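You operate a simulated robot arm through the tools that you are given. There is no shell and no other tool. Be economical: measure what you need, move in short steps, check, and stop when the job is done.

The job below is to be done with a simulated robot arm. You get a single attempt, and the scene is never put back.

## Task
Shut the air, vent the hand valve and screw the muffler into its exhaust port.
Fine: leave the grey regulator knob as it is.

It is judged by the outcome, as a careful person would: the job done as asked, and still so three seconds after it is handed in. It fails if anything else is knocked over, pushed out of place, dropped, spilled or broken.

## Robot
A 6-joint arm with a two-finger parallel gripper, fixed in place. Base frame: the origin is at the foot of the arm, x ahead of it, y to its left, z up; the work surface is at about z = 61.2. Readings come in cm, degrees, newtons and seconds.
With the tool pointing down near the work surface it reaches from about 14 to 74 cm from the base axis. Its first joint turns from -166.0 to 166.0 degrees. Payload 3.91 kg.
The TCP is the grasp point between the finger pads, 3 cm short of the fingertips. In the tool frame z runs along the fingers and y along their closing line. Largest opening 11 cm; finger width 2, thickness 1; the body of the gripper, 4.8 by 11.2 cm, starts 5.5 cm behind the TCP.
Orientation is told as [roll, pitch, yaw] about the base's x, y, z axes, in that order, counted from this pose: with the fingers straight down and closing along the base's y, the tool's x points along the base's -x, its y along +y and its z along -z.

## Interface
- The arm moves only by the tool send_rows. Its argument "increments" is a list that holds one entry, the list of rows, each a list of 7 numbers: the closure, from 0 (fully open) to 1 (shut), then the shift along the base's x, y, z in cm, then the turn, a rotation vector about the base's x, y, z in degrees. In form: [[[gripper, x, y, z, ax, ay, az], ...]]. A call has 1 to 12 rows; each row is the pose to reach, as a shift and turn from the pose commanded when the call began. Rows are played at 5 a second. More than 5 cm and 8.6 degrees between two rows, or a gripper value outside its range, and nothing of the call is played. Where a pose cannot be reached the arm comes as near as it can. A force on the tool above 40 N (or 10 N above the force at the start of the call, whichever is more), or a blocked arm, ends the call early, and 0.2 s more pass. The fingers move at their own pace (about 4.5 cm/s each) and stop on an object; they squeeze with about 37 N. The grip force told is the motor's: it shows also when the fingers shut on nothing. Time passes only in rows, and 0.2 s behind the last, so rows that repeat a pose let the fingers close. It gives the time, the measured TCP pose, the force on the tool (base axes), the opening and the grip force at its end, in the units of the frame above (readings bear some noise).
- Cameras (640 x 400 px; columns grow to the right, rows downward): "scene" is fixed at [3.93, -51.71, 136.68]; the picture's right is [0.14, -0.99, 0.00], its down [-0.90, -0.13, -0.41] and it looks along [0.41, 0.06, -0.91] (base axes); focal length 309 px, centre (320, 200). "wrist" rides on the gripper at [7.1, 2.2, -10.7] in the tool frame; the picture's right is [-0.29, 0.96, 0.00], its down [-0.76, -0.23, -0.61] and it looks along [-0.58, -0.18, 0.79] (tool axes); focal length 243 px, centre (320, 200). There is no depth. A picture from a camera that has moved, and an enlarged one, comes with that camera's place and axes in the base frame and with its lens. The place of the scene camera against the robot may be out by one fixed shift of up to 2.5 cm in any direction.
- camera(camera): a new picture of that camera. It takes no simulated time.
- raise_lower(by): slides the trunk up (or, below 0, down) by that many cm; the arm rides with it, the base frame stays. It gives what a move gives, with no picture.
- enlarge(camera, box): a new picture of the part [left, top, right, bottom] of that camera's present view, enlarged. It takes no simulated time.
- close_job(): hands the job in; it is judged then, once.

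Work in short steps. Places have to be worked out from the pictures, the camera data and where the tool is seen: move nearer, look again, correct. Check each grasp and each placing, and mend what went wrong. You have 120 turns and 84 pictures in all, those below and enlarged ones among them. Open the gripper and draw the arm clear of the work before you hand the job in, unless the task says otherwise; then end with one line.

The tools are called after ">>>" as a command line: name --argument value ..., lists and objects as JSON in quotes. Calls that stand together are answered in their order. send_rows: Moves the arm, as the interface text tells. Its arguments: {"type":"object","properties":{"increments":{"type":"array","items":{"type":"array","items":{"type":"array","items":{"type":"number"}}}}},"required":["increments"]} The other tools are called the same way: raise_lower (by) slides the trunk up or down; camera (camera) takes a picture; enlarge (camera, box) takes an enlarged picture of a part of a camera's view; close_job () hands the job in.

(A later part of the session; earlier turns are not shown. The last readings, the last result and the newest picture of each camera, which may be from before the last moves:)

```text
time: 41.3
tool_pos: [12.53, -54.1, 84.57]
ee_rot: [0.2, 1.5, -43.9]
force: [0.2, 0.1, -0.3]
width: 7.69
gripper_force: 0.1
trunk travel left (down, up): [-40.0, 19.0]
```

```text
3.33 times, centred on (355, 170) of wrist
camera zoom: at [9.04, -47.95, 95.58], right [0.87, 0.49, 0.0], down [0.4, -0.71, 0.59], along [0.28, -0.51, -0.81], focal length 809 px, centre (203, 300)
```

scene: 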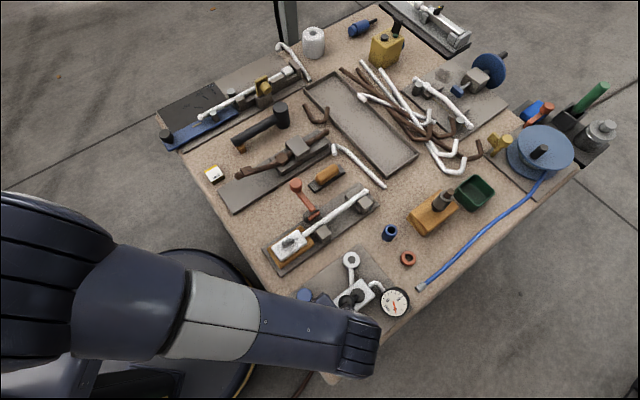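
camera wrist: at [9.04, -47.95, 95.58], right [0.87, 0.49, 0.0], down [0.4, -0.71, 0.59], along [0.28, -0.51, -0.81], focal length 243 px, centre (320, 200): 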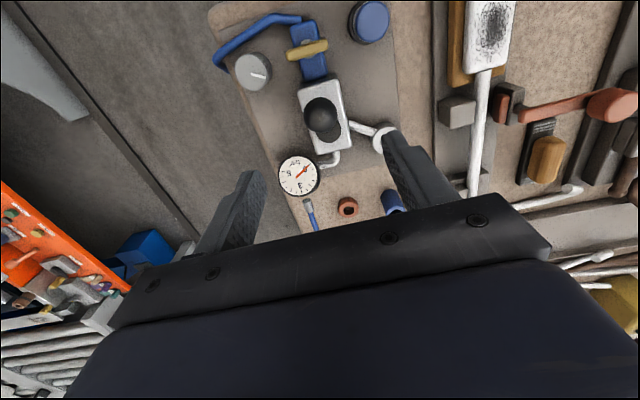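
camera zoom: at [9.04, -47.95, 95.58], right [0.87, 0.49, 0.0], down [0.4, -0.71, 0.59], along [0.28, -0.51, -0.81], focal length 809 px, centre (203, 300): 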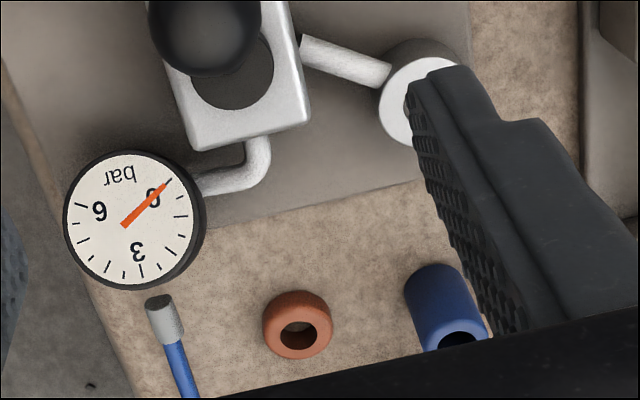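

I still need to verify the part in the wooden block. I'll go there with the tool tilted 30° outward (also a rehearsal for reaching it) and look at close range.

>>> send_rows --increments '[[[0.3, 3, -0.7, 0, -4, -3, -3], [0.3, 6, -1.5, 0, -8, -6, -6], [0.3, 9, -2.2, 0, -12, -9, -9], [0.3, 12, -2.9, -1, -16, -12, -12], [0.3, 15, -3.6, -2.5, -20, -15, -15], [0.3, 18, -4.4, -4.5, -24.1, -18.1, -18.1], [0.3, 18, -4.4, -4.5, -24.1, -18.1, -18.1]]]'

>>> camera --camera "wrist"

```text
time: 42.9
tool_pos: [30.58, -58.51, 80.19]
ee_rot: [0.3, -28.6, -62.4]
force: [0.6, 0.4, -0.1]
width: 7.68
gripper_force: 0.0
trunk travel left (down, up): [-40.0, 19.0]
```

```text
44 pictures are left
camera wrist: at [27.17, -47.49, 86.18], right [0.97, 0.22, 0.14], down [-0.03, -0.44, 0.9], along [0.26, -0.87, -0.42], focal length 243 px, centre (320, 200)
```

wrist: 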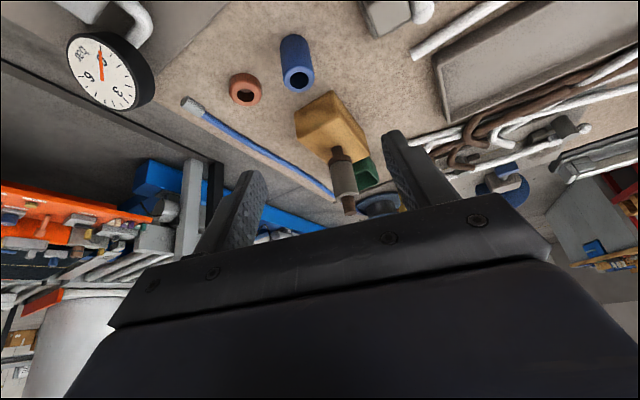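

>>> enlarge --camera "wrist" --box '[280, 80, 400, 220]'

```text
2.86 times, centred on (340, 150) of wrist
camera zoom: at [27.17, -47.49, 86.18], right [0.97, 0.22, 0.14], down [-0.03, -0.44, 0.9], along [0.26, -0.87, -0.42], focal length 693 px, centre (263, 343)
```

zoom: 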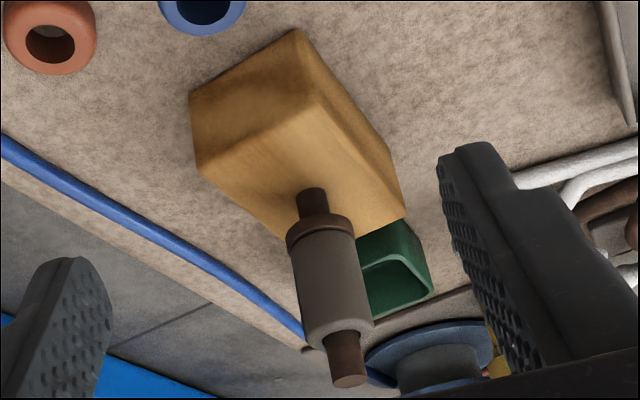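

The part stands vertically at (39.0,-74.6): stub in the block, collar at z≈67, grey body 67.5–73. This is the classic silencer shape, so I take it as the muffler. I'll move to a pre-grasp 8 cm back along a 40° tilted approach.

>>> send_rows --increments '[[[0.4, 1.5, -2.9, -1, -2.5, -1.3, 0], [0.5, 3, -5.8, -2, -5, -2.6, 0], [0.5, 4.5, -8.7, -3, -7.5, -3.9, 0], [0.5, 6, -11.5, -3.8, -10.1, -5.3, 0], [0.5, 6, -11.5, -3.8, -10.1, -5.3, 0]]]'

>>> camera --camera "wrist"

```text
time: 44.1
tool_pos: [36.61, -70.1, 76.22]
ee_rot: [0.3, -39.9, -62.6]
force: [-0.4, -0.6, -0.5]
width: 5.51
gripper_force: 0.0
trunk travel left (down, up): [-40.0, 19.0]
```

```text
42 pictures are left
camera wrist: at [32.65, -58.23, 80.07], right [0.95, 0.25, 0.19], down [-0.12, -0.28, 0.95], along [0.29, -0.93, -0.24], focal length 243 px, centre (320, 200)
```

wrist: 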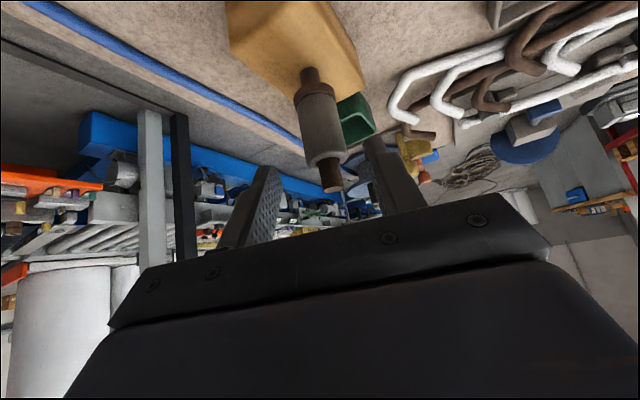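

Axis refined to (38.8,-74.4). Approach in, close, and check.

>>> send_rows --increments '[[[0.5, 0.8, -1.5, -2, 0, 0, 0], [0.5, 1.5, -2.9, -4, 0, 0, 0], [0.5, 2.2, -4.3, -5.9, 0, 0, 0], [0.5, 2.2, -4.3, -5.9, 0, 0, 0], [0.8, 2.2, -4.3, -5.9, 0, 0, 0], [1, 2.2, -4.3, -5.9, 0, 0, 0], [1, 2.2, -4.3, -5.9, 0, 0, 0], [1, 2.2, -4.3, -5.9, 0, 0, 0]]]'

>>> camera --camera "wrist"

```text
time: 45.9
tool_pos: [38.68, -74.32, 70.42]
ee_rot: [0.3, -39.8, -62.5]
force: [0.8, 0.1, 0.0]
width: 2.88
gripper_force: 37.4
trunk travel left (down, up): [-40.0, 19.0]
```

```text
41 pictures are left
camera wrist: at [34.89, -62.46, 74.21], right [0.95, 0.25, 0.19], down [-0.12, -0.28, 0.95], along [0.29, -0.93, -0.24], focal length 243 px, centre (320, 200)
```

wrist: 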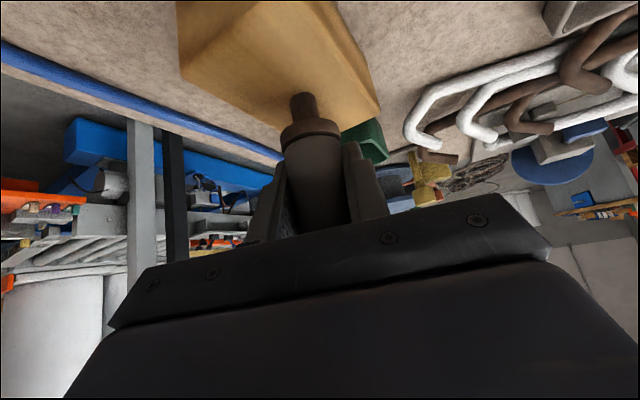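

Held at 2.88 cm. Lift slowly a little and look.

>>> send_rows --increments '[[[1, 0, 0, 0.4, 0, 0, 0], [1, 0, 0, 0.8, 0, 0, 0], [1, 0, 0, 1.2, 0, 0, 0], [1, 0, 0, 1.6, 0, 0, 0]]]'

>>> camera --camera "wrist"

```text
time: 46.9
tool_pos: [38.7, -74.32, 71.95]
ee_rot: [0.3, -39.9, -62.5]
force: [-0.1, 0.4, 0.8]
width: 2.87
gripper_force: 36.4
trunk travel left (down, up): [-40.0, 19.0]
```

```text
40 pictures are left
camera wrist: at [34.88, -62.44, 75.78], right [0.95, 0.25, 0.19], down [-0.12, -0.28, 0.95], along [0.29, -0.93, -0.24], focal length 243 px, centre (320, 200)
```

wrist: 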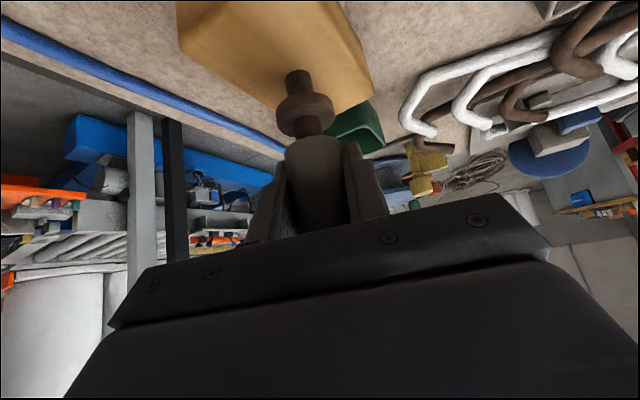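

It's only a plain sleeve on a fixed collared peg, with no thread, so not the muffler. I'll set it back exactly as it was, release, and back out.

>>> send_rows --increments '[[[1, 0, 0, -0.5, 0, 0, 0], [1, 0, 0, -1, 0, 0, 0], [1, 0, 0, -1.4, 0, 0, 0], [1, 0, 0, -1.55, 0, 0, 0], [1, 0, 0, -1.55, 0, 0, 0], [0.8, 0, 0, -1.55, 0, 0, 0], [0.5, 0, 0, -1.55, 0, 0, 0], [0.5, 0, 0, -1.55, 0, 0, 0], [0.5, -0.8, 1.5, 0.4, 0, 0, 0], [0.5, -1.5, 2.9, 2.4, 0, 0, 0], [0.5, -2.2, 4.3, 4.4, 0, 0, 0], [0.5, -3.2, 6.3, 7, 0, 0, 0]]]'

>>> camera --camera "wrist"

```text
time: 49.5
tool_pos: [35.56, -67.97, 79.14]
ee_rot: [0.3, -39.8, -62.4]
force: [0.5, 1.0, 0.3]
width: 5.49
gripper_force: 0.1
trunk travel left (down, up): [-40.0, 19.0]
```

```text
39 pictures are left
camera wrist: at [31.62, -56.16, 82.83], right [0.95, 0.25, 0.19], down [-0.12, -0.28, 0.95], along [0.29, -0.93, -0.24], focal length 243 px, centre (320, 200)
```

wrist: 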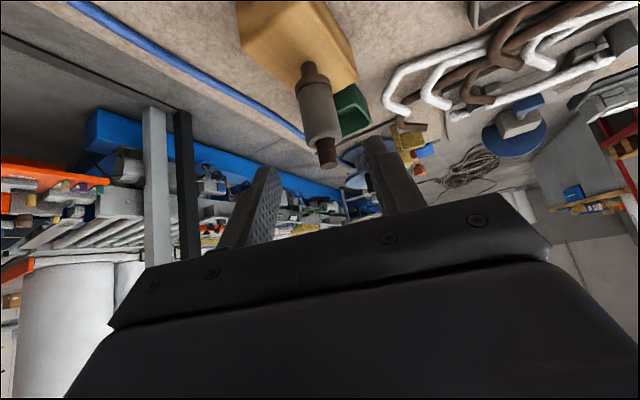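

Sleeve is back in place. Now I draw back toward the base to view the blue-topped item on the panel from a low side angle.

>>> send_rows --increments '[[[0.5, -2.2, 3.6, 2, 0, 0, 0], [0.5, -4.4, 7.2, 4, 0, 0, 0], [0.5, -6.6, 10.8, 4, 0, 0, 0], [0.5, -8.8, 14.4, 4, 0, 0, 0], [0.5, -11, 18, 4, 0, 0, 0], [0.5, -13.2, 21.6, 4, 0, 0, 0], [0.5, -15.4, 25.2, 3, 0, 0, 0], [0.5, -17.6, 28.8, 2, 0, 0, 0], [0.5, -19.6, 32.4, 1, 0, 0, 0], [0.5, -21.6, 36, 0, 0, 0, 0]]]'

>>> camera --camera "wrist"

```text
time: 51.7
tool_pos: [13.87, -31.92, 79.05]
ee_rot: [0.2, -39.9, -62.5]
force: [-0.1, 0.5, 0.5]
width: 5.49
gripper_force: 0.1
trunk travel left (down, up): [-40.0, 19.0]
```

```text
38 pictures are left
camera wrist: at [10.0, -20.1, 82.76], right [0.95, 0.25, 0.19], down [-0.12, -0.28, 0.95], along [0.29, -0.93, -0.24], focal length 243 px, centre (320, 200)
```

wrist: 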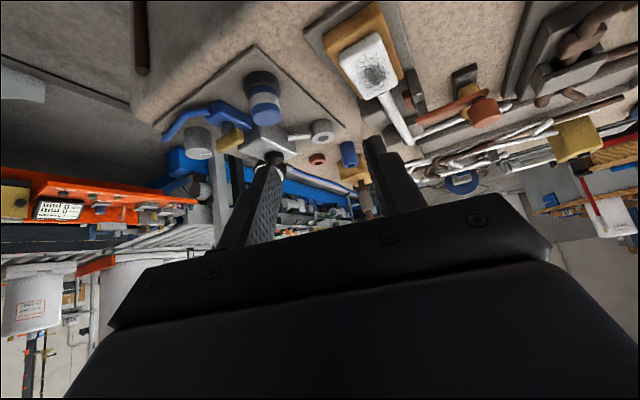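

>>> enlarge --camera "wrist" --box '[235, 55, 315, 135]'

>>> enlarge --camera "wrist" --box '[280, 110, 380, 190]'

```text
5.00 times, centred on (275, 95) of wrist
camera zoom: at [10.0, -20.1, 82.76], right [0.95, 0.25, 0.19], down [-0.12, -0.28, 0.95], along [0.29, -0.93, -0.24], focal length 1213 px, centre (545, 725)
```

zoom: 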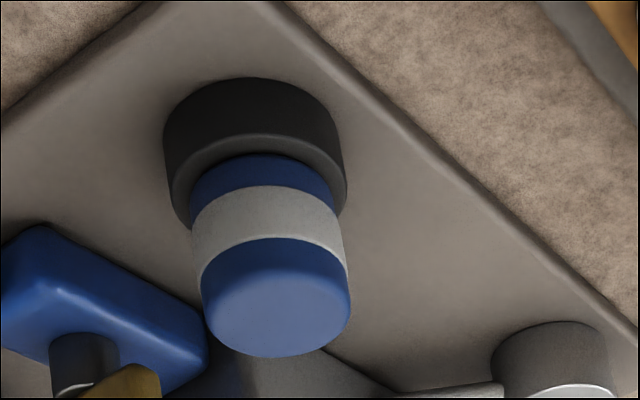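

```text
5.00 times, centred on (330, 150) of wrist
camera zoom: at [10.0, -20.1, 82.76], right [0.95, 0.25, 0.19], down [-0.12, -0.28, 0.95], along [0.29, -0.93, -0.24], focal length 1213 px, centre (270, 450)
```

zoom: 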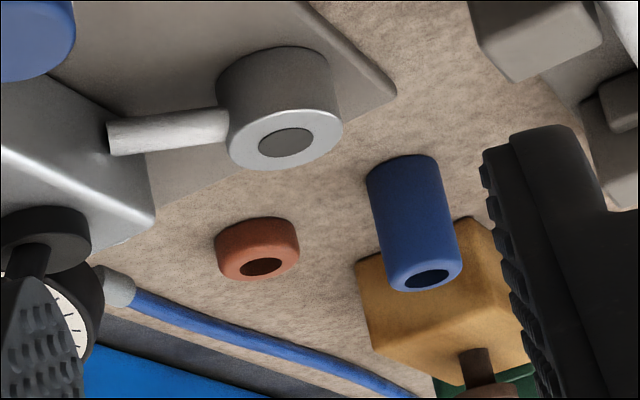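

The blue part with the grey band is seated in a black socket on the panel: that's the parked muffler. I estimate its axis at (13.2,-44.8), its top at z≈66.1, the socket rim at ≈63.2 and the port top at (23.55,-55.05,63.2). I'll untilt and go above it.

>>> send_rows --increments '[[[0.5, 0, -1.5, 0, 7, 3.7, 0], [0.5, -0.2, -4, 0, 14, 7.4, 0], [0.5, -0.4, -7, 0, 21, 11, 0], [0.5, -0.6, -10, -1, 28, 14.7, 0], [0.5, -0.7, -12.9, -3, 35.4, 18.5, 0], [0.5, -0.7, -12.9, -3, 35.4, 18.5, 0]]]'

>>> camera --camera "wrist"

```text
time: 53.1
tool_pos: [13.24, -44.9, 76.02]
ee_rot: [0.2, 0.1, -62.4]
force: [-0.1, -0.9, -0.6]
width: 5.48
gripper_force: 0.2
out of reach, approached as far as the arm can: row 2, 3
trunk travel left (down, up): [-40.0, 19.0]
```

```text
35 pictures are left
camera wrist: at [11.84, -37.72, 86.83], right [0.98, 0.19, 0.0], down [0.15, -0.78, 0.6], along [0.11, -0.59, -0.8], focal length 243 px, centre (320, 200)
```

wrist: 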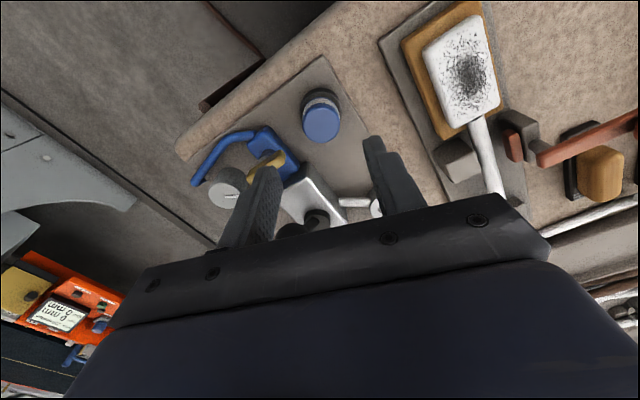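

Muffler confirmed at (13.3,-44.8). Descend to TCP z 66.6 and grip.

>>> send_rows --increments '[[[0.57, 0.05, 0.1, -3, 0, 0, 0], [0.57, 0.05, 0.1, -6, 0, 0, 0], [0.57, 0.05, 0.1, -8.5, 0, 0, 0], [0.57, 0.05, 0.1, -9.3, 0, 0, 0], [0.8, 0.05, 0.1, -9.3, 0, 0, 0], [1, 0.05, 0.1, -9.3, 0, 0, 0], [1, 0.05, 0.1, -9.3, 0, 0, 0], [1, 0.05, 0.1, -9.3, 0, 0, 0]]]'

>>> camera --camera "wrist"

```text
time: 54.9
tool_pos: [13.35, -44.77, 66.69]
ee_rot: [0.3, 0.1, -62.6]
force: [-0.2, 0.1, -0.2]
width: 3.17
gripper_force: 37.3
trunk travel left (down, up): [-40.0, 19.0]
```

```text
34 pictures are left
camera wrist: at [11.93, -37.6, 77.54], right [0.98, 0.19, 0.0], down [0.14, -0.78, 0.61], along [0.12, -0.59, -0.8], focal length 243 px, centre (320, 200)
```

wrist: 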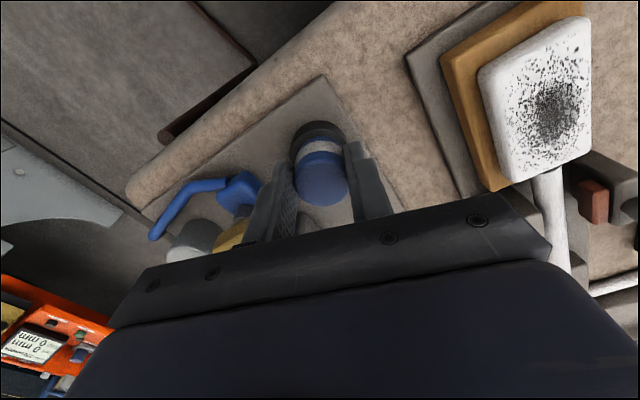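

Gripped at 3.17 cm. Lift slowly.

>>> send_rows --increments '[[[1, 0, 0, 0.5, 0, 0, 0], [1, 0, 0, 1, 0, 0, 0], [1, 0, 0, 2, 0, 0, 0], [1, 0, 0, 3.5, 0, 0, 0], [1, 0, 0, 5.5, 0, 0, 0]]]'

>>> enlarge --camera "wrist" --box '[240, 80, 400, 240]'

```text
time: 56.1
tool_pos: [13.18, -44.71, 72.24]
ee_rot: [0.3, 0.1, -62.5]
force: [-0.1, -0.3, -1.1]
width: 3.17
gripper_force: 37.1
trunk travel left (down, up): [-40.0, 19.0]
```

```text
2.50 times, centred on (320, 160) of wrist
camera zoom: at [11.81, -37.52, 83.05], right [0.98, 0.19, 0.0], down [0.14, -0.78, 0.61], along [0.12, -0.59, -0.8], focal length 606 px, centre (320, 300)
```

zoom: 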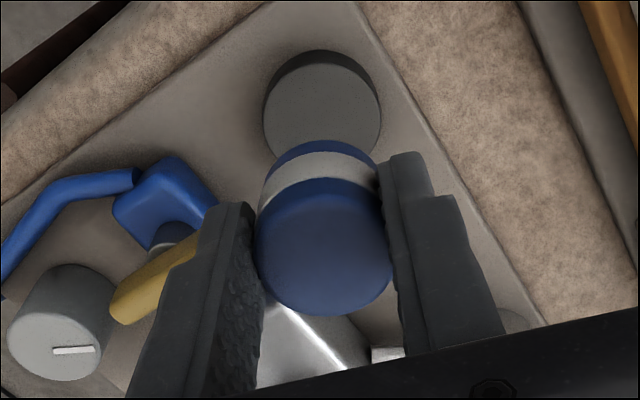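

Muffler is out and held. I carry it to above the exhaust port and check alignment.

>>> send_rows --increments '[[[1, 2, -2, 1, 0, 0, 0], [1, 5, -4.5, 1.5, 0, 0, 0], [1, 8, -7.5, 1.5, 0, 0, 0], [1, 10.35, -10.35, 1.5, 0, 0, 0], [1, 10.35, -10.35, 1.5, 0, 0, 0]]]'

>>> camera --camera "wrist"

>>> enlarge --camera "scene" --box '[270, 200, 430, 340]'

```text
time: 57.3
tool_pos: [23.54, -55.21, 73.72]
ee_rot: [0.4, 0.2, -62.4]
force: [-0.5, -0.2, -0.3]
width: 3.15
gripper_force: 37.6
trunk travel left (down, up): [-40.0, 19.0]
```

```text
32 pictures are left
camera wrist: at [22.16, -47.96, 84.6], right [0.98, 0.18, 0.0], down [0.14, -0.78, 0.61], along [0.12, -0.59, -0.8], focal length 243 px, centre (320, 200)
```

wrist: 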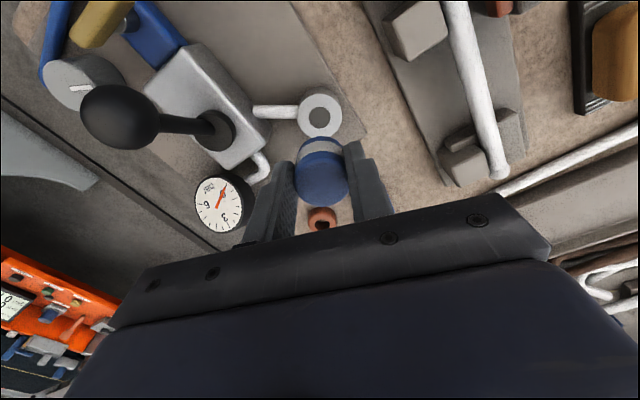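

```text
2.86 times, centred on (350, 270) of scene
camera zoom: at [3.93, -51.71, 136.68], right [0.14, -0.99, 0.0], down [-0.9, -0.13, -0.41], along [0.41, 0.06, -0.91], focal length 884 px, centre (234, 0)
```

zoom: 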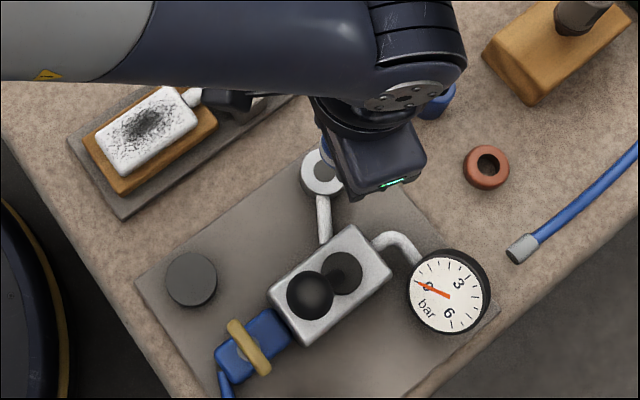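

>>> enlarge --camera "wrist" --box '[260, 70, 380, 220]'

```text
2.67 times, centred on (320, 145) of wrist
camera zoom: at [22.16, -47.96, 84.6], right [0.98, 0.18, 0.0], down [0.14, -0.78, 0.61], along [0.12, -0.59, -0.8], focal length 647 px, centre (320, 347)
```

zoom: 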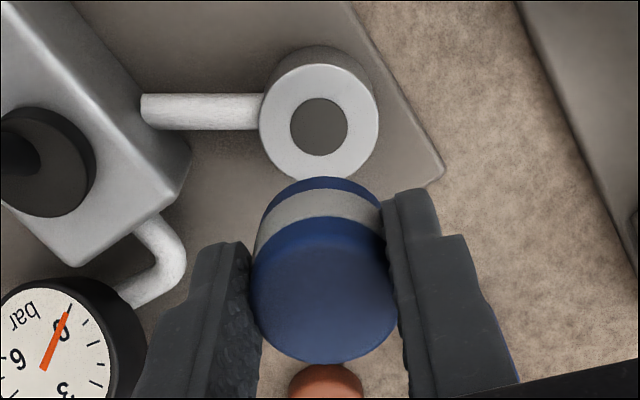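

Nearly aligned already. I'll turn +88° at this height to gain clockwise travel for screwing, and to see the alignment from another side.

>>> send_rows --increments '[[[1, 0, 0.12, 0, 0, 0, 8], [1, 0, 0.12, 0, 0, 0, 16], [1, 0, 0.12, 0, 0, 0, 24], [1, 0, 0.12, 0, 0, 0, 32], [1, 0, 0.12, 0, 0, 0, 40], [1, 0, 0.12, 0, 0, 0, 48], [1, 0, 0.12, 0, 0, 0, 56], [1, 0, 0.12, 0, 0, 0, 64], [1, 0, 0.12, 0, 0, 0, 72], [1, 0, 0.12, 0, 0, 0, 80], [1, 0, 0.12, 0, 0, 0, 88], [1, 0, 0.12, 0, 0, 0, 88]]]'

>>> enlarge --camera "wrist" --box '[260, 70, 380, 220]'

```text
time: 59.9
tool_pos: [23.63, -55.04, 73.7]
ee_rot: [0.3, 0.2, 25.8]
force: [-0.4, -0.1, -0.6]
width: 3.17
gripper_force: 37.1
trunk travel left (down, up): [-40.0, 19.0]
```

```text
2.67 times, centred on (320, 145) of wrist
camera zoom: at [16.29, -56.26, 84.54], right [-0.15, 0.99, 0.0], down [0.79, 0.12, 0.61], along [0.6, 0.1, -0.8], focal length 647 px, centre (320, 347)
```

zoom: 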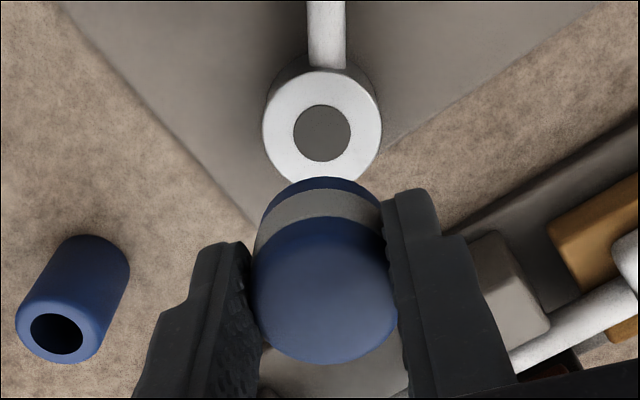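

Alignment solves to about (23.43,-55.08). Shift there, descend to z 69 and look again.

>>> send_rows --increments '[[[1, -0.2, -0.04, 0, 0, 0, 0], [1, -0.2, -0.04, -2, 0, 0, 0], [1, -0.2, -0.04, -4.5, 0, 0, 0], [1, -0.2, -0.04, -4.7, 0, 0, 0]]]'

>>> enlarge --camera "wrist" --box '[250, 100, 390, 220]'

```text
time: 60.9
tool_pos: [23.4, -55.08, 69.08]
ee_rot: [0.4, 0.1, 25.7]
force: [-0.3, 0.3, -1.6]
width: 3.19
gripper_force: 36.9
trunk travel left (down, up): [-40.0, 19.0]
```

```text
3.33 times, centred on (320, 160) of wrist
camera zoom: at [16.12, -56.3, 79.87], right [-0.15, 0.99, 0.0], down [0.79, 0.12, 0.61], along [0.6, 0.09, -0.8], focal length 809 px, centre (320, 333)
```

zoom: 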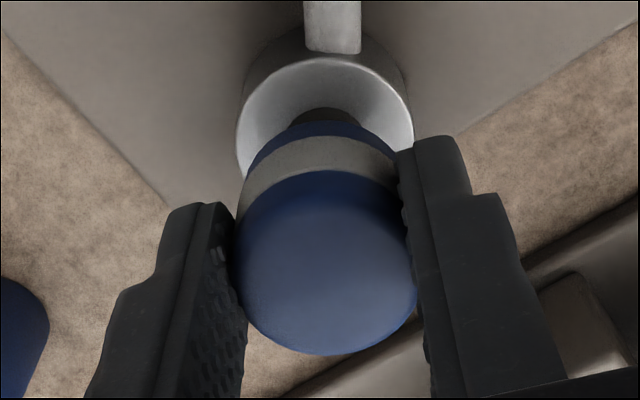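

Centres line up. Descend in small steps until contact is felt.

>>> send_rows --increments '[[[1, 0, 0, -0.4, 0, 0, 0], [1, 0, 0, -0.8, 0, 0, 0], [1, 0, 0, -1.1, 0, 0, 0], [1, 0, 0, -1.4, 0, 0, 0], [1, 0, 0, -1.7, 0, 0, 0], [1, 0, 0, -1.9, 0, 0, 0], [1, 0, 0, -2.1, 0, 0, 0]]]'

>>> enlarge --camera "wrist" --box '[250, 100, 390, 220]'

```text
time: 62.7
tool_pos: [23.28, -54.96, 67.3]
ee_rot: [0.1, 0.1, 25.6]
force: [-9.1, 11.3, 23.3]
width: 3.14
gripper_force: 37.1
trunk travel left (down, up): [-40.0, 19.0]
stopped in row 7: the force on the tool passed its limit (the readings are from after the stop); the commanded pose is now the measured one
```

```text
3.33 times, centred on (320, 160) of wrist
camera zoom: at [16.02, -56.22, 78.13], right [-0.15, 0.99, 0.0], down [0.79, 0.12, 0.61], along [0.6, 0.09, -0.8], focal length 809 px, centre (320, 333)
```

zoom: 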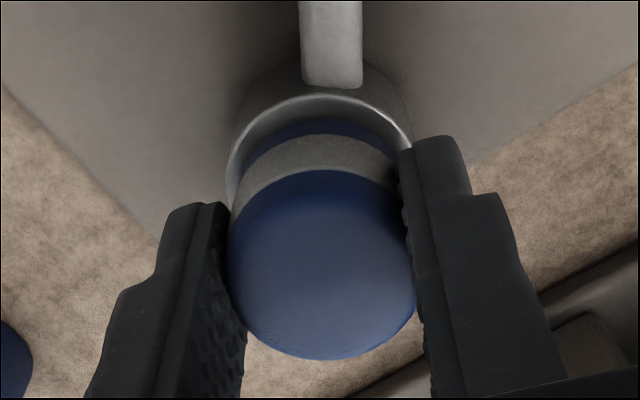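

Contact, with a side force pointing to (−x,+y), so the bore is slightly that way. I lift a little, shift (−0.12,+0.12), and press down again gently.

>>> send_rows --increments '[[[1, 0, 0, 0.3, 0, 0, 0], [1, -0.12, 0.12, 0.3, 0, 0, 0], [1, -0.12, 0.12, 0.1, 0, 0, 0], [1, -0.12, 0.12, -0.1, 0, 0, 0], [1, -0.12, 0.12, -0.25, 0, 0, 0], [1, -0.12, 0.12, -0.4, 0, 0, 0], [1, -0.12, 0.12, -0.55, 0, 0, 0]]]'

```text
time: 64.0
tool_pos: [23.41, -55.12, 67.21]
ee_rot: [-0.1, 0.1, 25.6]
force: [-4.4, 14.0, 26.4]
width: 3.16
gripper_force: 37.0
trunk travel left (down, up): [-40.0, 19.0]
stopped in row 6: the force on the tool passed its limit (the readings are from after the stop); the commanded pose is now the measured one
```

z is stuck at ≈67.2 with the bore centring the part near (23.4,-55.1): possibly at the thread start. I'll turn clockwise with light down pressure and see whether it draws in.

>>> send_rows --increments '[[[1, 0, 0, 0, 0, 0, -8], [1, 0, 0, -0.05, 0, 0, -16], [1, 0, 0, -0.1, 0, 0, -24], [1, 0, 0, -0.15, 0, 0, -32], [1, 0, 0, -0.2, 0, 0, -40]]]'

>>> camera --camera "wrist"

```text
time: 64.6
tool_pos: [23.26, -55.0, 67.3]
ee_rot: [0.0, 0.1, 11.2]
force: [-4.4, 16.1, 23.7]
width: 3.17
gripper_force: 37.1
trunk travel left (down, up): [-40.0, 19.0]
stopped in row 3: the force on the tool passed its limit (the readings are from after the stop); the commanded pose is now the measured one
```

```text
26 pictures are left
camera wrist: at [15.94, -54.29, 78.09], right [0.1, 0.99, 0.0], down [0.79, -0.08, 0.61], along [0.6, -0.06, -0.8], focal length 243 px, centre (320, 200)
```

wrist: 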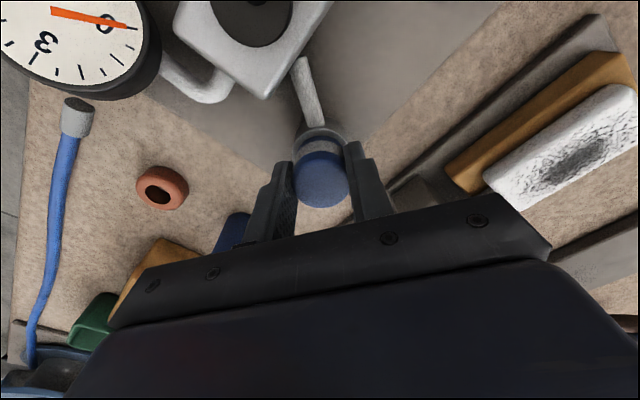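

Side force is still +y. I'll lift, shift +0.25 in y, and probe down lightly.

>>> send_rows --increments '[[[1, 0, 0, 0.5, 0, 0, 0], [1, -0.03, 0.25, 0.5, 0, 0, 0], [1, -0.03, 0.25, 0.3, 0, 0, 0], [1, -0.03, 0.25, 0.15, 0, 0, 0], [1, -0.03, 0.25, 0.0, 0, 0, 0]]]'

>>> send_rows --increments '[[[1, 0, 0, -0.08, 0, 0, 0], [1, 0, 0, -0.15, 0, 0, 0]]]'

```text
time: 65.8
tool_pos: [23.37, -55.01, 67.23]
ee_rot: [-0.4, 0.1, 11.1]
force: [-2.4, 0.2, 21.8]
width: 3.15
gripper_force: 37.2
trunk travel left (down, up): [-40.0, 19.0]
```

```text
time: 66.4
tool_pos: [23.4, -54.96, 67.14]
ee_rot: [-0.3, 0.0, 11.0]
force: [-3.2, -3.1, 34.8]
width: 3.18
gripper_force: 37.2
trunk travel left (down, up): [-40.0, 19.0]
```

Side force is gone. Ease the pressure and turn clockwise.

>>> send_rows --increments '[[[1, 0, 0, 0.15, 0, 0, 0], [1, 0, 0, 0.15, 0, 0, -8], [1, 0, 0, 0.13, 0, 0, -16], [1, 0, 0, 0.11, 0, 0, -24], [1, 0, 0, 0.09, 0, 0, -32], [1, 0, 0, 0.07, 0, 0, -40]]]'

```text
time: 67.8
tool_pos: [23.32, -54.86, 67.21]
ee_rot: [-0.2, -0.1, -29.0]
force: [-3.2, 0.3, 34.0]
width: 3.17
gripper_force: 37.0
trunk travel left (down, up): [-40.0, 19.0]
```

>>> enlarge --camera "wrist" --box '[270, 100, 370, 180]'

>>> enlarge --camera "scene" --box '[320, 230, 390, 280]'

```text
5.00 times, centred on (320, 140) of wrist
camera zoom: at [18.16, -49.51, 77.96], right [0.72, 0.7, 0.0], down [0.55, -0.57, 0.61], along [0.42, -0.44, -0.79], focal length 1213 px, centre (320, 500)
```

zoom: 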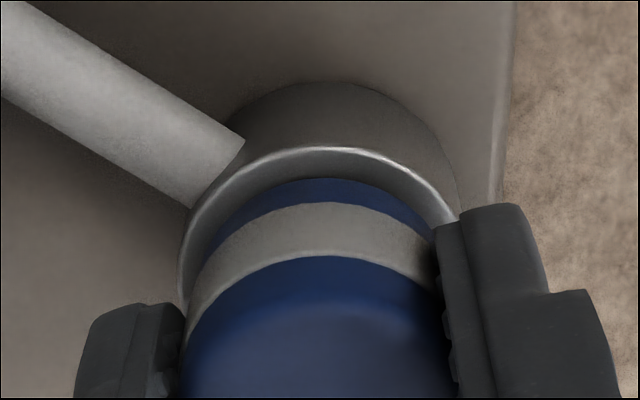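

```text
8.00 times, centred on (355, 255) of scene
camera zoom: at [3.93, -51.71, 136.68], right [0.14, -0.99, 0.0], down [-0.9, -0.13, -0.41], along [0.41, 0.06, -0.91], focal length 2474 px, centre (40, -240)
```

zoom: 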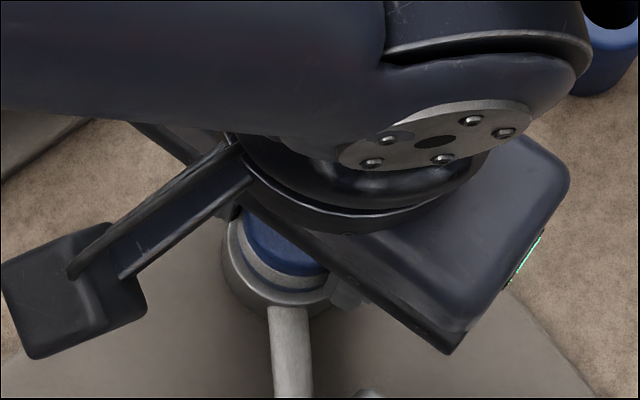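

There is a gap of roughly 0.3–0.5 cm under the body, so the thread is at the mouth of the bore. Keep turning clockwise with moderate pressure and watch z and force.

>>> send_rows --increments '[[[1, 0, 0, 0.08, 0, 0, 0], [1, 0, 0, 0.08, 0, 0, -8], [1, 0, 0, 0.08, 0, 0, -16], [1, 0, 0, 0.08, 0, 0, -24], [1, 0, 0, 0.08, 0, 0, -32], [1, 0, 0, 0.08, 0, 0, -40], [1, 0, 0, 0.08, 0, 0, -48], [1, 0, 0, 0.08, 0, 0, -56], [1, 0, 0, 0.08, 0, 0, -64], [1, 0, 0, 0.08, 0, 0, -72], [1, 0, 0, 0.08, 0, 0, -80], [1, 0, 0, 0.08, 0, 0, -88]]]'

```text
time: 70.4
tool_pos: [23.57, -54.82, 67.13]
ee_rot: [0.2, 0.0, -117.0]
force: [29.6, 15.2, 25.4]
width: 3.14
gripper_force: 36.8
trunk travel left (down, up): [-40.0, 19.0]
```

The strong side force shows the stub really is in the bore; it fits the muffler sitting 0.27 cm off the TCP along the finger width. I correct the centre for this yaw and check forces.

>>> send_rows --increments '[[[1, 0.15, 0.1, 0, 0, 0, 0], [1, 0.3, 0.2, 0, 0, 0, 0], [1, 0.39, 0.27, 0, 0, 0, 0], [1, 0.39, 0.27, 0, 0, 0, 0]]]'

>>> enlarge --camera "wrist" --box '[260, 90, 380, 190]'

```text
time: 71.4
tool_pos: [23.74, -54.74, 67.2]
ee_rot: [0.0, -0.1, -117.1]
force: [11.0, -4.1, 22.8]
width: 3.16
gripper_force: 36.6
trunk travel left (down, up): [-40.0, 19.0]
```

```text
4.00 times, centred on (320, 140) of wrist
camera zoom: at [28.76, -49.39, 77.92], right [0.72, -0.69, 0.0], down [-0.55, -0.57, 0.61], along [-0.42, -0.44, -0.79], focal length 970 px, centre (320, 440)
```

zoom: 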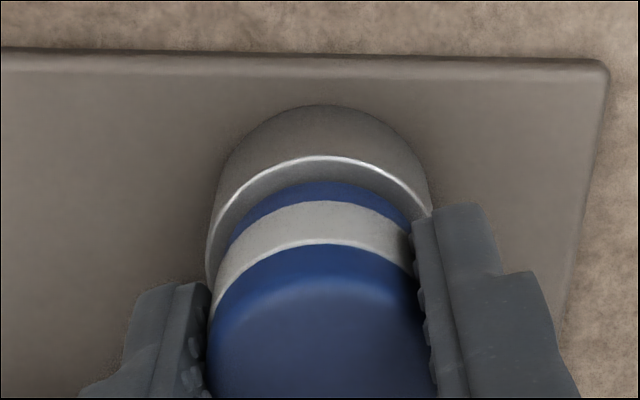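

Lateral force is mostly gone. Continue clockwise another 56° with the orbit correction.

>>> send_rows --increments '[[[1, 0.12, -0.05, 0, 0, 0, -8], [1, 0.15, -0.08, 0, 0, 0, -16], [1, 0.18, -0.11, 0, 0, 0, -24], [1, 0.2, -0.14, 0, 0, 0, -32], [1, 0.22, -0.17, 0, 0, 0, -40], [1, 0.24, -0.21, 0, 0, 0, -48], [1, 0.25, -0.24, 0, 0, 0, -56]]]'

```text
time: 73.0
tool_pos: [23.64, -54.92, 67.06]
ee_rot: [0.1, 0.1, -173.1]
force: [-19.8, -11.1, 21.4]
width: 3.15
gripper_force: 37.1
trunk travel left (down, up): [-40.0, 19.0]
```

z is creeping down (67.3 → 67.06). I'll release, rise a little and look at whether the muffler stands engaged.

>>> send_rows --increments '[[[1, -0.25, -0.15, 0.1, 0, 0, 0], [0.75, -0.25, -0.15, 0.15, 0, 0, 0], [0.57, -0.25, -0.15, 0.15, 0, 0, 0], [0.57, -0.25, -0.15, 1.5, 0, 0, 0], [0.57, -0.25, -0.15, 4, 0, 0, 0], [0.57, -0.25, -0.15, 7, 0, 0, 0]]]'

>>> enlarge --camera "wrist" --box '[240, 60, 400, 220]'

```text
time: 74.4
tool_pos: [23.81, -55.03, 73.95]
ee_rot: [0.0, 0.1, -173.0]
force: [0.3, 0.1, -0.2]
width: 4.73
gripper_force: 0.0
trunk travel left (down, up): [-40.0, 19.0]
```

```text
2.50 times, centred on (320, 140) of wrist
camera zoom: at [31.06, -56.28, 84.8], right [-0.17, -0.99, 0.0], down [-0.78, 0.13, 0.61], along [-0.6, 0.1, -0.8], focal length 606 px, centre (320, 350)
```

zoom: 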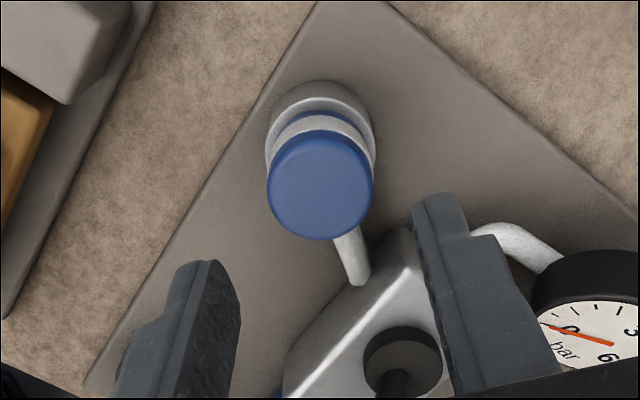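

It stands upright in the port and exactly under the TCP. I rotate back counter-clockwise at this height for another long clockwise bite.

>>> send_rows --increments '[[[0.57, 0, 0, 0, 0, 0, 8.5], [0.57, 0, 0, 0, 0, 0, 17], [0.57, 0, 0, 0, 0, 0, 25.5], [0.57, 0, 0, 0, 0, 0, 34], [0.57, 0, 0, 0, 0, 0, 42.5], [0.57, 0, 0, 0, 0, 0, 51], [0.57, 0, 0, 0, 0, 0, 59.5], [0.57, 0, 0, 0, 0, 0, 68], [0.57, 0, 0, 0, 0, 0, 76.5], [0.57, 0, 0, 0, 0, 0, 85], [0.57, 0, 0, 0, 0, 0, 93.5], [0.57, 0, 0, 0, 0, 0, 102]]]'

>>> send_rows --increments '[[[0.57, 0, 0, 0, 0, 0, 8.5], [0.57, 0, 0, 0, 0, 0, 17], [0.57, 0, 0, 0, 0, 0, 25.5], [0.57, 0, 0, 0, 0, 0, 34], [0.57, 0, 0, 0, 0, 0, 42.5], [0.57, 0, 0, 0, 0, 0, 51], [0.57, 0, 0, 0, 0, 0, 59.5], [0.57, 0, 0, 0, 0, 0, 68], [0.57, 0, 0, 0, 0, 0, 76.5], [0.57, 0, 0, 0, 0, 0, 85], [0.57, 0, 0, 0, 0, 0, 93.5], [0.57, 0, 0, 0, 0, 0, 102]]]'

>>> send_rows --increments '[[[0.57, 0, 0, 0, 0, 0, 8.5], [0.57, 0, 0, 0, 0, 0, 17], [0.57, 0, 0, 0, 0, 0, 25.5], [0.57, 0, 0, 0, 0, 0, 34], [0.57, 0, 0, 0, 0, 0, 42.5], [0.57, 0, 0, 0, 0, 0, 51], [0.57, 0, 0, 0, 0, 0, 51]]]'

>>> enlarge --camera "wrist" --box '[240, 60, 400, 220]'

```text
time: 77.0
tool_pos: [23.79, -55.1, 74.02]
ee_rot: [0.0, 0.0, -70.8]
force: [0.3, -1.0, -0.3]
width: 4.76
gripper_force: 0.0
trunk travel left (down, up): [-40.0, 19.0]
```

```text
time: 79.6
tool_pos: [23.7, -55.0, 73.98]
ee_rot: [0.0, 0.1, 31.3]
force: [0.8, 1.2, -1.1]
width: 4.69
gripper_force: 0.1
trunk travel left (down, up): [-40.0, 19.0]
```

```text
time: 81.2
tool_pos: [23.75, -55.05, 73.94]
ee_rot: [0.0, 0.2, 82.2]
force: [0.0, -0.5, -0.4]
width: 4.74
gripper_force: 0.1
trunk travel left (down, up): [-40.0, 19.0]
```

```text
2.50 times, centred on (320, 140) of wrist
camera zoom: at [20.63, -61.81, 84.83], right [-0.91, 0.42, 0.0], down [0.33, 0.72, 0.61], along [0.25, 0.55, -0.8], focal length 606 px, centre (320, 350)
```

zoom: 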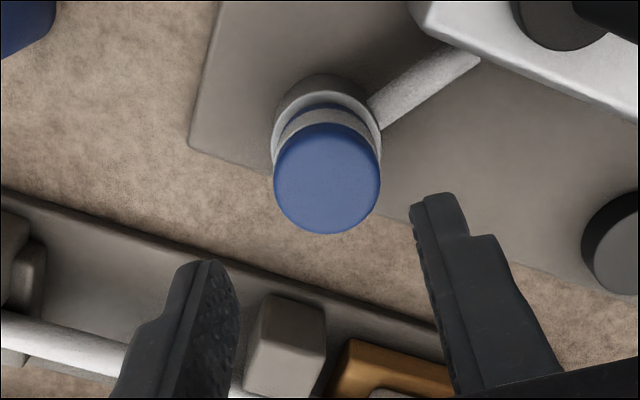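

Small recentring (−0.12,+0.08), descend to z≈67.1 and grip.

>>> send_rows --increments '[[[0.57, -0.12, 0.08, -2.5, 0, 0, 0], [0.57, -0.12, 0.08, -5, 0, 0, 0], [0.57, -0.12, 0.08, -6.8, 0, 0, 0], [0.57, -0.12, 0.08, -6.85, 0, 0, 0], [0.8, -0.12, 0.08, -6.85, 0, 0, 0], [1, -0.12, 0.08, -6.85, 0, 0, 0], [1, -0.12, 0.08, -6.85, 0, 0, 0], [1, -0.12, 0.08, -6.85, 0, 0, 0]]]'

```text
time: 83.0
tool_pos: [23.54, -55.0, 67.16]
ee_rot: [0.0, 0.1, 82.2]
force: [-6.0, 0.0, 2.0]
width: 3.2
gripper_force: 37.2
trunk travel left (down, up): [-40.0, 19.0]
```

Gripped centred with little side force. Turn clockwise with a light downward bias.

>>> send_rows --increments '[[[1, -0.08, 0, -0.1, 0, 0, -8], [1, -0.08, 0, -0.15, 0, 0, -16], [1, -0.08, 0, -0.15, 0, 0, -24], [1, -0.08, 0, -0.15, 0, 0, -32], [1, -0.08, 0, -0.15, 0, 0, -40], [1, -0.08, 0, -0.17, 0, 0, -48], [1, -0.08, 0, -0.17, 0, 0, -56], [1, -0.08, 0, -0.19, 0, 0, -64], [1, -0.08, 0, -0.19, 0, 0, -72], [1, -0.08, 0, -0.2, 0, 0, -80], [1, -0.08, 0, -0.2, 0, 0, -88], [1, -0.08, 0, -0.2, 0, 0, -96]]]'

>>> send_rows --increments '[[[1, 0, 0, -0.05, 0, 0, -8], [1, 0, 0, -0.05, 0, 0, -16], [1, 0, 0, -0.05, 0, 0, -24], [1, 0, 0, -0.05, 0, 0, -32], [1, 0, 0, -0.07, 0, 0, -40], [1, 0, 0, -0.07, 0, 0, -48], [1, 0, 0, -0.07, 0, 0, -56], [1, 0, 0, -0.09, 0, 0, -64], [1, 0, 0, -0.09, 0, 0, -72], [1, 0, 0, -0.1, 0, 0, -80], [1, 0, 0, -0.1, 0, 0, -88], [1, 0, 0, -0.1, 0, 0, -96]]]'

```text
time: 85.6
tool_pos: [23.54, -54.91, 67.06]
ee_rot: [0.0, 0.1, -14.1]
force: [-2.4, -2.0, 19.5]
width: 3.17
gripper_force: 36.9
trunk travel left (down, up): [-40.0, 19.0]
```

```text
time: 88.2
tool_pos: [23.47, -54.95, 67.15]
ee_rot: [0.2, 0.0, -110.0]
force: [0.4, -4.2, 30.1]
width: 3.2
gripper_force: 37.2
trunk travel left (down, up): [-40.0, 19.0]
```

Forces scale with command, so it is not descending. Test whether threads hold: pull up gently 0.4 cm and read the force.

>>> send_rows --increments '[[[1, 0, 0, 0.3, 0, 0, 0], [1, 0, 0, 0.5, 0, 0, 0], [1, 0, 0, 0.7, 0, 0, 0], [1, 0, 0, 0.7, 0, 0, 0]]]'

>>> enlarge --camera "wrist" --box '[260, 90, 380, 190]'

```text
time: 89.2
tool_pos: [23.53, -54.94, 67.3]
ee_rot: [-0.2, 0.4, -110.0]
force: [1.3, -12.9, -18.2]
width: 3.18
gripper_force: 37.1
trunk travel left (down, up): [-40.0, 19.0]
```

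```text
4.00 times, centred on (320, 140) of wrist
camera zoom: at [27.97, -49.11, 78.09], right [0.8, -0.6, 0.0], down [-0.48, -0.64, 0.6], along [-0.36, -0.48, -0.8], focal length 970 px, centre (320, 440)
```

zoom: 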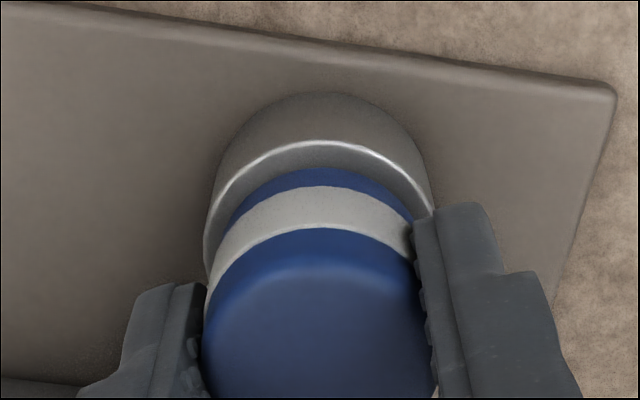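

It resists an 18 N pull: the thread is engaged. Return to neutral height and turn on; if it's drawing in, the tool will be pulled down.

>>> send_rows --increments '[[[1, 0, 0, -0.3, 0, 0, 0], [1, 0, 0, -0.45, 0, 0, 0], [1, 0, 0, -0.45, 0, 0, 0]]]'

>>> send_rows --increments '[[[1, 0, 0, 0, 0, 0, -8], [1, 0, 0, 0, 0, 0, -16], [1, 0, 0, 0, 0, 0, -24], [1, 0, 0, 0, 0, 0, -32], [1, 0, 0, 0, 0, 0, -40], [1, 0, 0, 0, 0, 0, -48], [1, 0, 0, 0, 0, 0, -56], [1, 0, 0, 0, 0, 0, -64]]]'

```text
time: 90.0
tool_pos: [23.57, -54.95, 67.09]
ee_rot: [0.1, 0.2, -109.9]
force: [0.8, -2.6, 0.3]
width: 3.21
gripper_force: 37.0
trunk travel left (down, up): [-40.0, 19.0]
```

```text
time: 91.8
tool_pos: [23.56, -54.98, 67.21]
ee_rot: [0.1, 0.2, -174.0]
force: [-1.7, 1.5, 0.3]
width: 3.2
gripper_force: 37.2
trunk travel left (down, up): [-40.0, 19.0]
```

No vertical reaction any more, so it may already be home and the grip slipping. I'll release, back off and take a low side view of the joint.

>>> send_rows --increments '[[[0.75, 0, 0, 0, 0, 0, 0], [0.57, 0, 0, 0, 0, 0, 0], [0.57, 0, 0, 2, 0, 0, 0], [0.57, 0, 0, 5.5, 0, 0, 0], [0.57, 1, 0, 6.5, -0.7, 7, 0], [0.57, 2, 0, 6.5, -1.4, 14, 0], [0.57, 3, 0, 6.5, -2.1, 21, 0], [0.57, 4, 0, 6.5, -2.8, 28, 0], [0.57, 5, 0, 6, -3.5, 35, 0], [0.57, 5, 0, 6, -3.5, 35, 0]]]'

>>> camera --camera "wrist"

```text
time: 94.0
tool_pos: [28.54, -54.97, 73.06]
ee_rot: [-0.1, -35.1, -173.8]
force: [0.2, -0.6, -1.1]
width: 4.74
gripper_force: 0.0
trunk travel left (down, up): [-40.0, 19.0]
```

```text
19 pictures are left
camera wrist: at [40.73, -55.91, 77.87], right [-0.14, -0.98, 0.16], down [-0.29, 0.2, 0.94], along [-0.95, 0.08, -0.31], focal length 243 px, centre (320, 200)
```

wrist: 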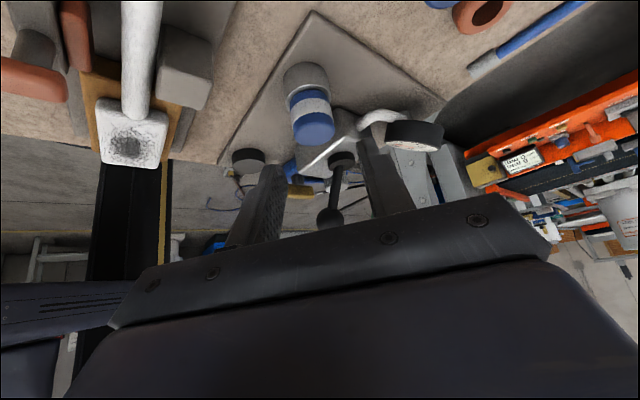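

>>> enlarge --camera "wrist" --box '[270, 50, 350, 150]'

```text
4.00 times, centred on (310, 100) of wrist
camera zoom: at [40.73, -55.91, 77.87], right [-0.14, -0.98, 0.16], down [-0.29, 0.2, 0.94], along [-0.95, 0.08, -0.31], focal length 970 px, centre (360, 600)
```

zoom: 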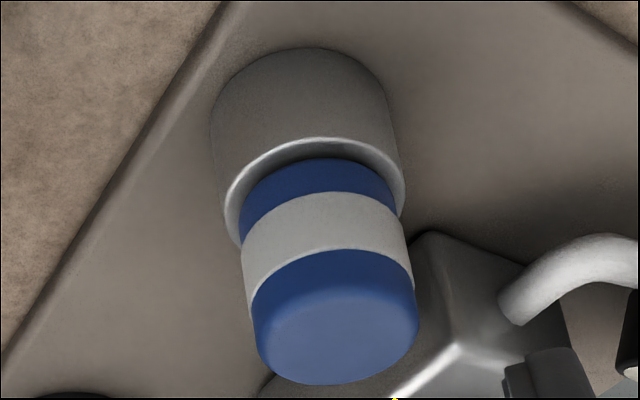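

The muffler stands straight but a ~0.2 cm dark gap seems to remain. I'll regrip and test by turning slightly counter-clockwise at neutral height: if the thread is live, the tool should be pushed up.

>>> send_rows --increments '[[[0.57, -1, 0, 0.5, 0.7, -7, 0], [0.57, -2, 0, 0.5, 1.4, -14, 0], [0.57, -3, 0, 0.5, 2.1, -21, 0], [0.57, -4, 0, 0.5, 2.8, -28, 0], [0.57, -5, 0, 0, 3.5, -35, 0], [0.57, -5, 0, -2.5, 3.5, -35, 0], [0.57, -5, 0, -5, 3.5, -35, 0], [0.57, -5, 0, -6, 3.5, -35, 0], [0.8, -5, 0, -6, 3.5, -35, 0], [1, -5, 0, -6, 3.5, -35, 0], [1, -5, 0, -6, 3.5, -35, 0], [1, -5, 0, -6, 3.5, -35, 0]]]'

>>> send_rows --increments '[[[1, 0, 0, 0, 0, 0, 8], [1, 0, 0, 0, 0, 0, 16], [1, 0, 0, 0, 0, 0, 24], [1, 0, 0, 0, 0, 0, 32], [1, 0, 0, 0, 0, 0, 40], [1, 0, 0, 0, 0, 0, 48], [1, 0, 0, 0, 0, 0, 56], [1, 0, 0, 0, 0, 0, 64]]]'

```text
time: 96.6
tool_pos: [23.61, -54.9, 67.18]
ee_rot: [0.0, 0.1, -173.9]
force: [-0.1, 2.1, 1.6]
width: 3.21
gripper_force: 37.1
trunk travel left (down, up): [-40.0, 19.0]
```

```text
time: 98.4
tool_pos: [23.53, -54.86, 67.24]
ee_rot: [0.0, 0.1, -109.7]
force: [-0.7, 4.2, 2.9]
width: 3.19
gripper_force: 37.1
trunk travel left (down, up): [-40.0, 19.0]
```

Nearly no axial change. I'll do a clean measurement: open in place, spin back to +82°, regrip, then turn clockwise at constant height command and compare axial force.

>>> send_rows --increments '[[[0.75, 0, 0, 0, 0, 0, 0], [0.55, 0, 0, 0, 0, 0, 8], [0.55, 0, 0, 0, 0, 0, 16.5], [0.55, 0, 0, 0, 0, 0, 25], [0.55, 0, 0, 0, 0, 0, 33.5], [0.55, 0, 0, 0, 0, 0, 42], [0.55, 0, 0, 0, 0, 0, 50.5], [0.55, 0, 0, 0, 0, 0, 59], [0.55, 0, 0, 0, 0, 0, 67.5], [0.55, 0, 0, 0, 0, 0, 76], [0.55, 0, 0, 0, 0, 0, 84.5], [0.55, 0, 0, 0, 0, 0, 93]]]'

>>> send_rows --increments '[[[0.55, 0, 0, 0, 0, 0, 8.5], [0.55, 0, 0, 0, 0, 0, 17], [0.55, 0, 0, 0, 0, 0, 25.5], [0.55, 0, 0, 0, 0, 0, 34], [0.55, 0, 0, 0, 0, 0, 42.5], [0.55, 0, 0, 0, 0, 0, 51], [0.55, 0, 0, 0, 0, 0, 59.5], [0.55, 0, 0, 0, 0, 0, 68], [0.55, 0, 0, 0, 0, 0, 76.5], [0.55, 0, 0, 0, 0, 0, 85], [0.55, 0, 0, 0, 0, 0, 93], [0.55, 0, 0, 0, 0, 0, 98]]]'

>>> send_rows --increments '[[[0.7, 0, 0, 0, 0, 0, 0], [1, 0, 0, 0, 0, 0, 0], [1, 0, 0, 0, 0, 0, 0], [1, 0, 0, 0, 0, 0, 0], [1, 0, 0, -0.1, 0, 0, 0], [1, 0, 0, -0.1, 0, 0, 0]]]'

>>> send_rows --increments '[[[1, 0, 0, 0, 0, 0, -8], [1, 0, 0, 0, 0, 0, -16], [1, 0, 0, 0, 0, 0, -24], [1, 0, 0, 0, 0, 0, -32], [1, 0, 0, 0, 0, 0, -40], [1, 0, 0, 0, 0, 0, -48], [1, 0, 0, 0, 0, 0, -56], [1, 0, 0, 0, 0, 0, -64], [1, 0, 0, 0, 0, 0, -72], [1, 0, 0, 0, 0, 0, -80], [1, 0, 0, 0, 0, 0, -88], [1, 0, 0, 0, 0, 0, -96]]]'

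>>> send_rows --increments '[[[1, 0, 0, 0, 0, 0, -8], [1, 0, 0, 0, 0, 0, -16], [1, 0, 0, 0, 0, 0, -24], [1, 0, 0, 0, 0, 0, -32], [1, 0, 0, 0, 0, 0, -40], [1, 0, 0, 0, 0, 0, -48], [1, 0, 0, 0, 0, 0, -56], [1, 0, 0, 0, 0, 0, -64], [1, 0, 0, 0, 0, 0, -72], [1, 0, 0, 0, 0, 0, -80], [1, 0, 0, 0, 0, 0, -88], [1, 0, 0, 0, 0, 0, -96]]]'

```text
time: 101.0
tool_pos: [23.5, -55.05, 67.2]
ee_rot: [0.0, 0.0, -16.7]
force: [0.8, -0.2, -0.3]
width: 4.96
gripper_force: 0.1
trunk travel left (down, up): [-40.0, 19.0]
```

```text
time: 103.6
tool_pos: [23.65, -54.97, 67.1]
ee_rot: [0.0, 0.0, 81.1]
force: [0.0, -0.7, 1.0]
width: 4.94
gripper_force: 0.0
trunk travel left (down, up): [-40.0, 19.0]
```

```text
time: 105.0
tool_pos: [23.63, -54.94, 67.25]
ee_rot: [-0.1, 0.2, 81.1]
force: [-1.7, 2.5, 9.2]
width: 3.16
gripper_force: 37.0
trunk travel left (down, up): [-40.0, 19.0]
```

```text
time: 107.6
tool_pos: [23.54, -54.92, 67.12]
ee_rot: [0.0, 0.1, -15.1]
force: [-1.8, 1.2, 15.4]
width: 3.2
gripper_force: 36.9
trunk travel left (down, up): [-40.0, 19.0]
```

```text
time: 110.2
tool_pos: [23.58, -54.9, 67.19]
ee_rot: [0.1, 0.1, -111.0]
force: [2.8, -1.4, 18.7]
width: 3.21
gripper_force: 36.8
trunk travel left (down, up): [-40.0, 19.0]
```

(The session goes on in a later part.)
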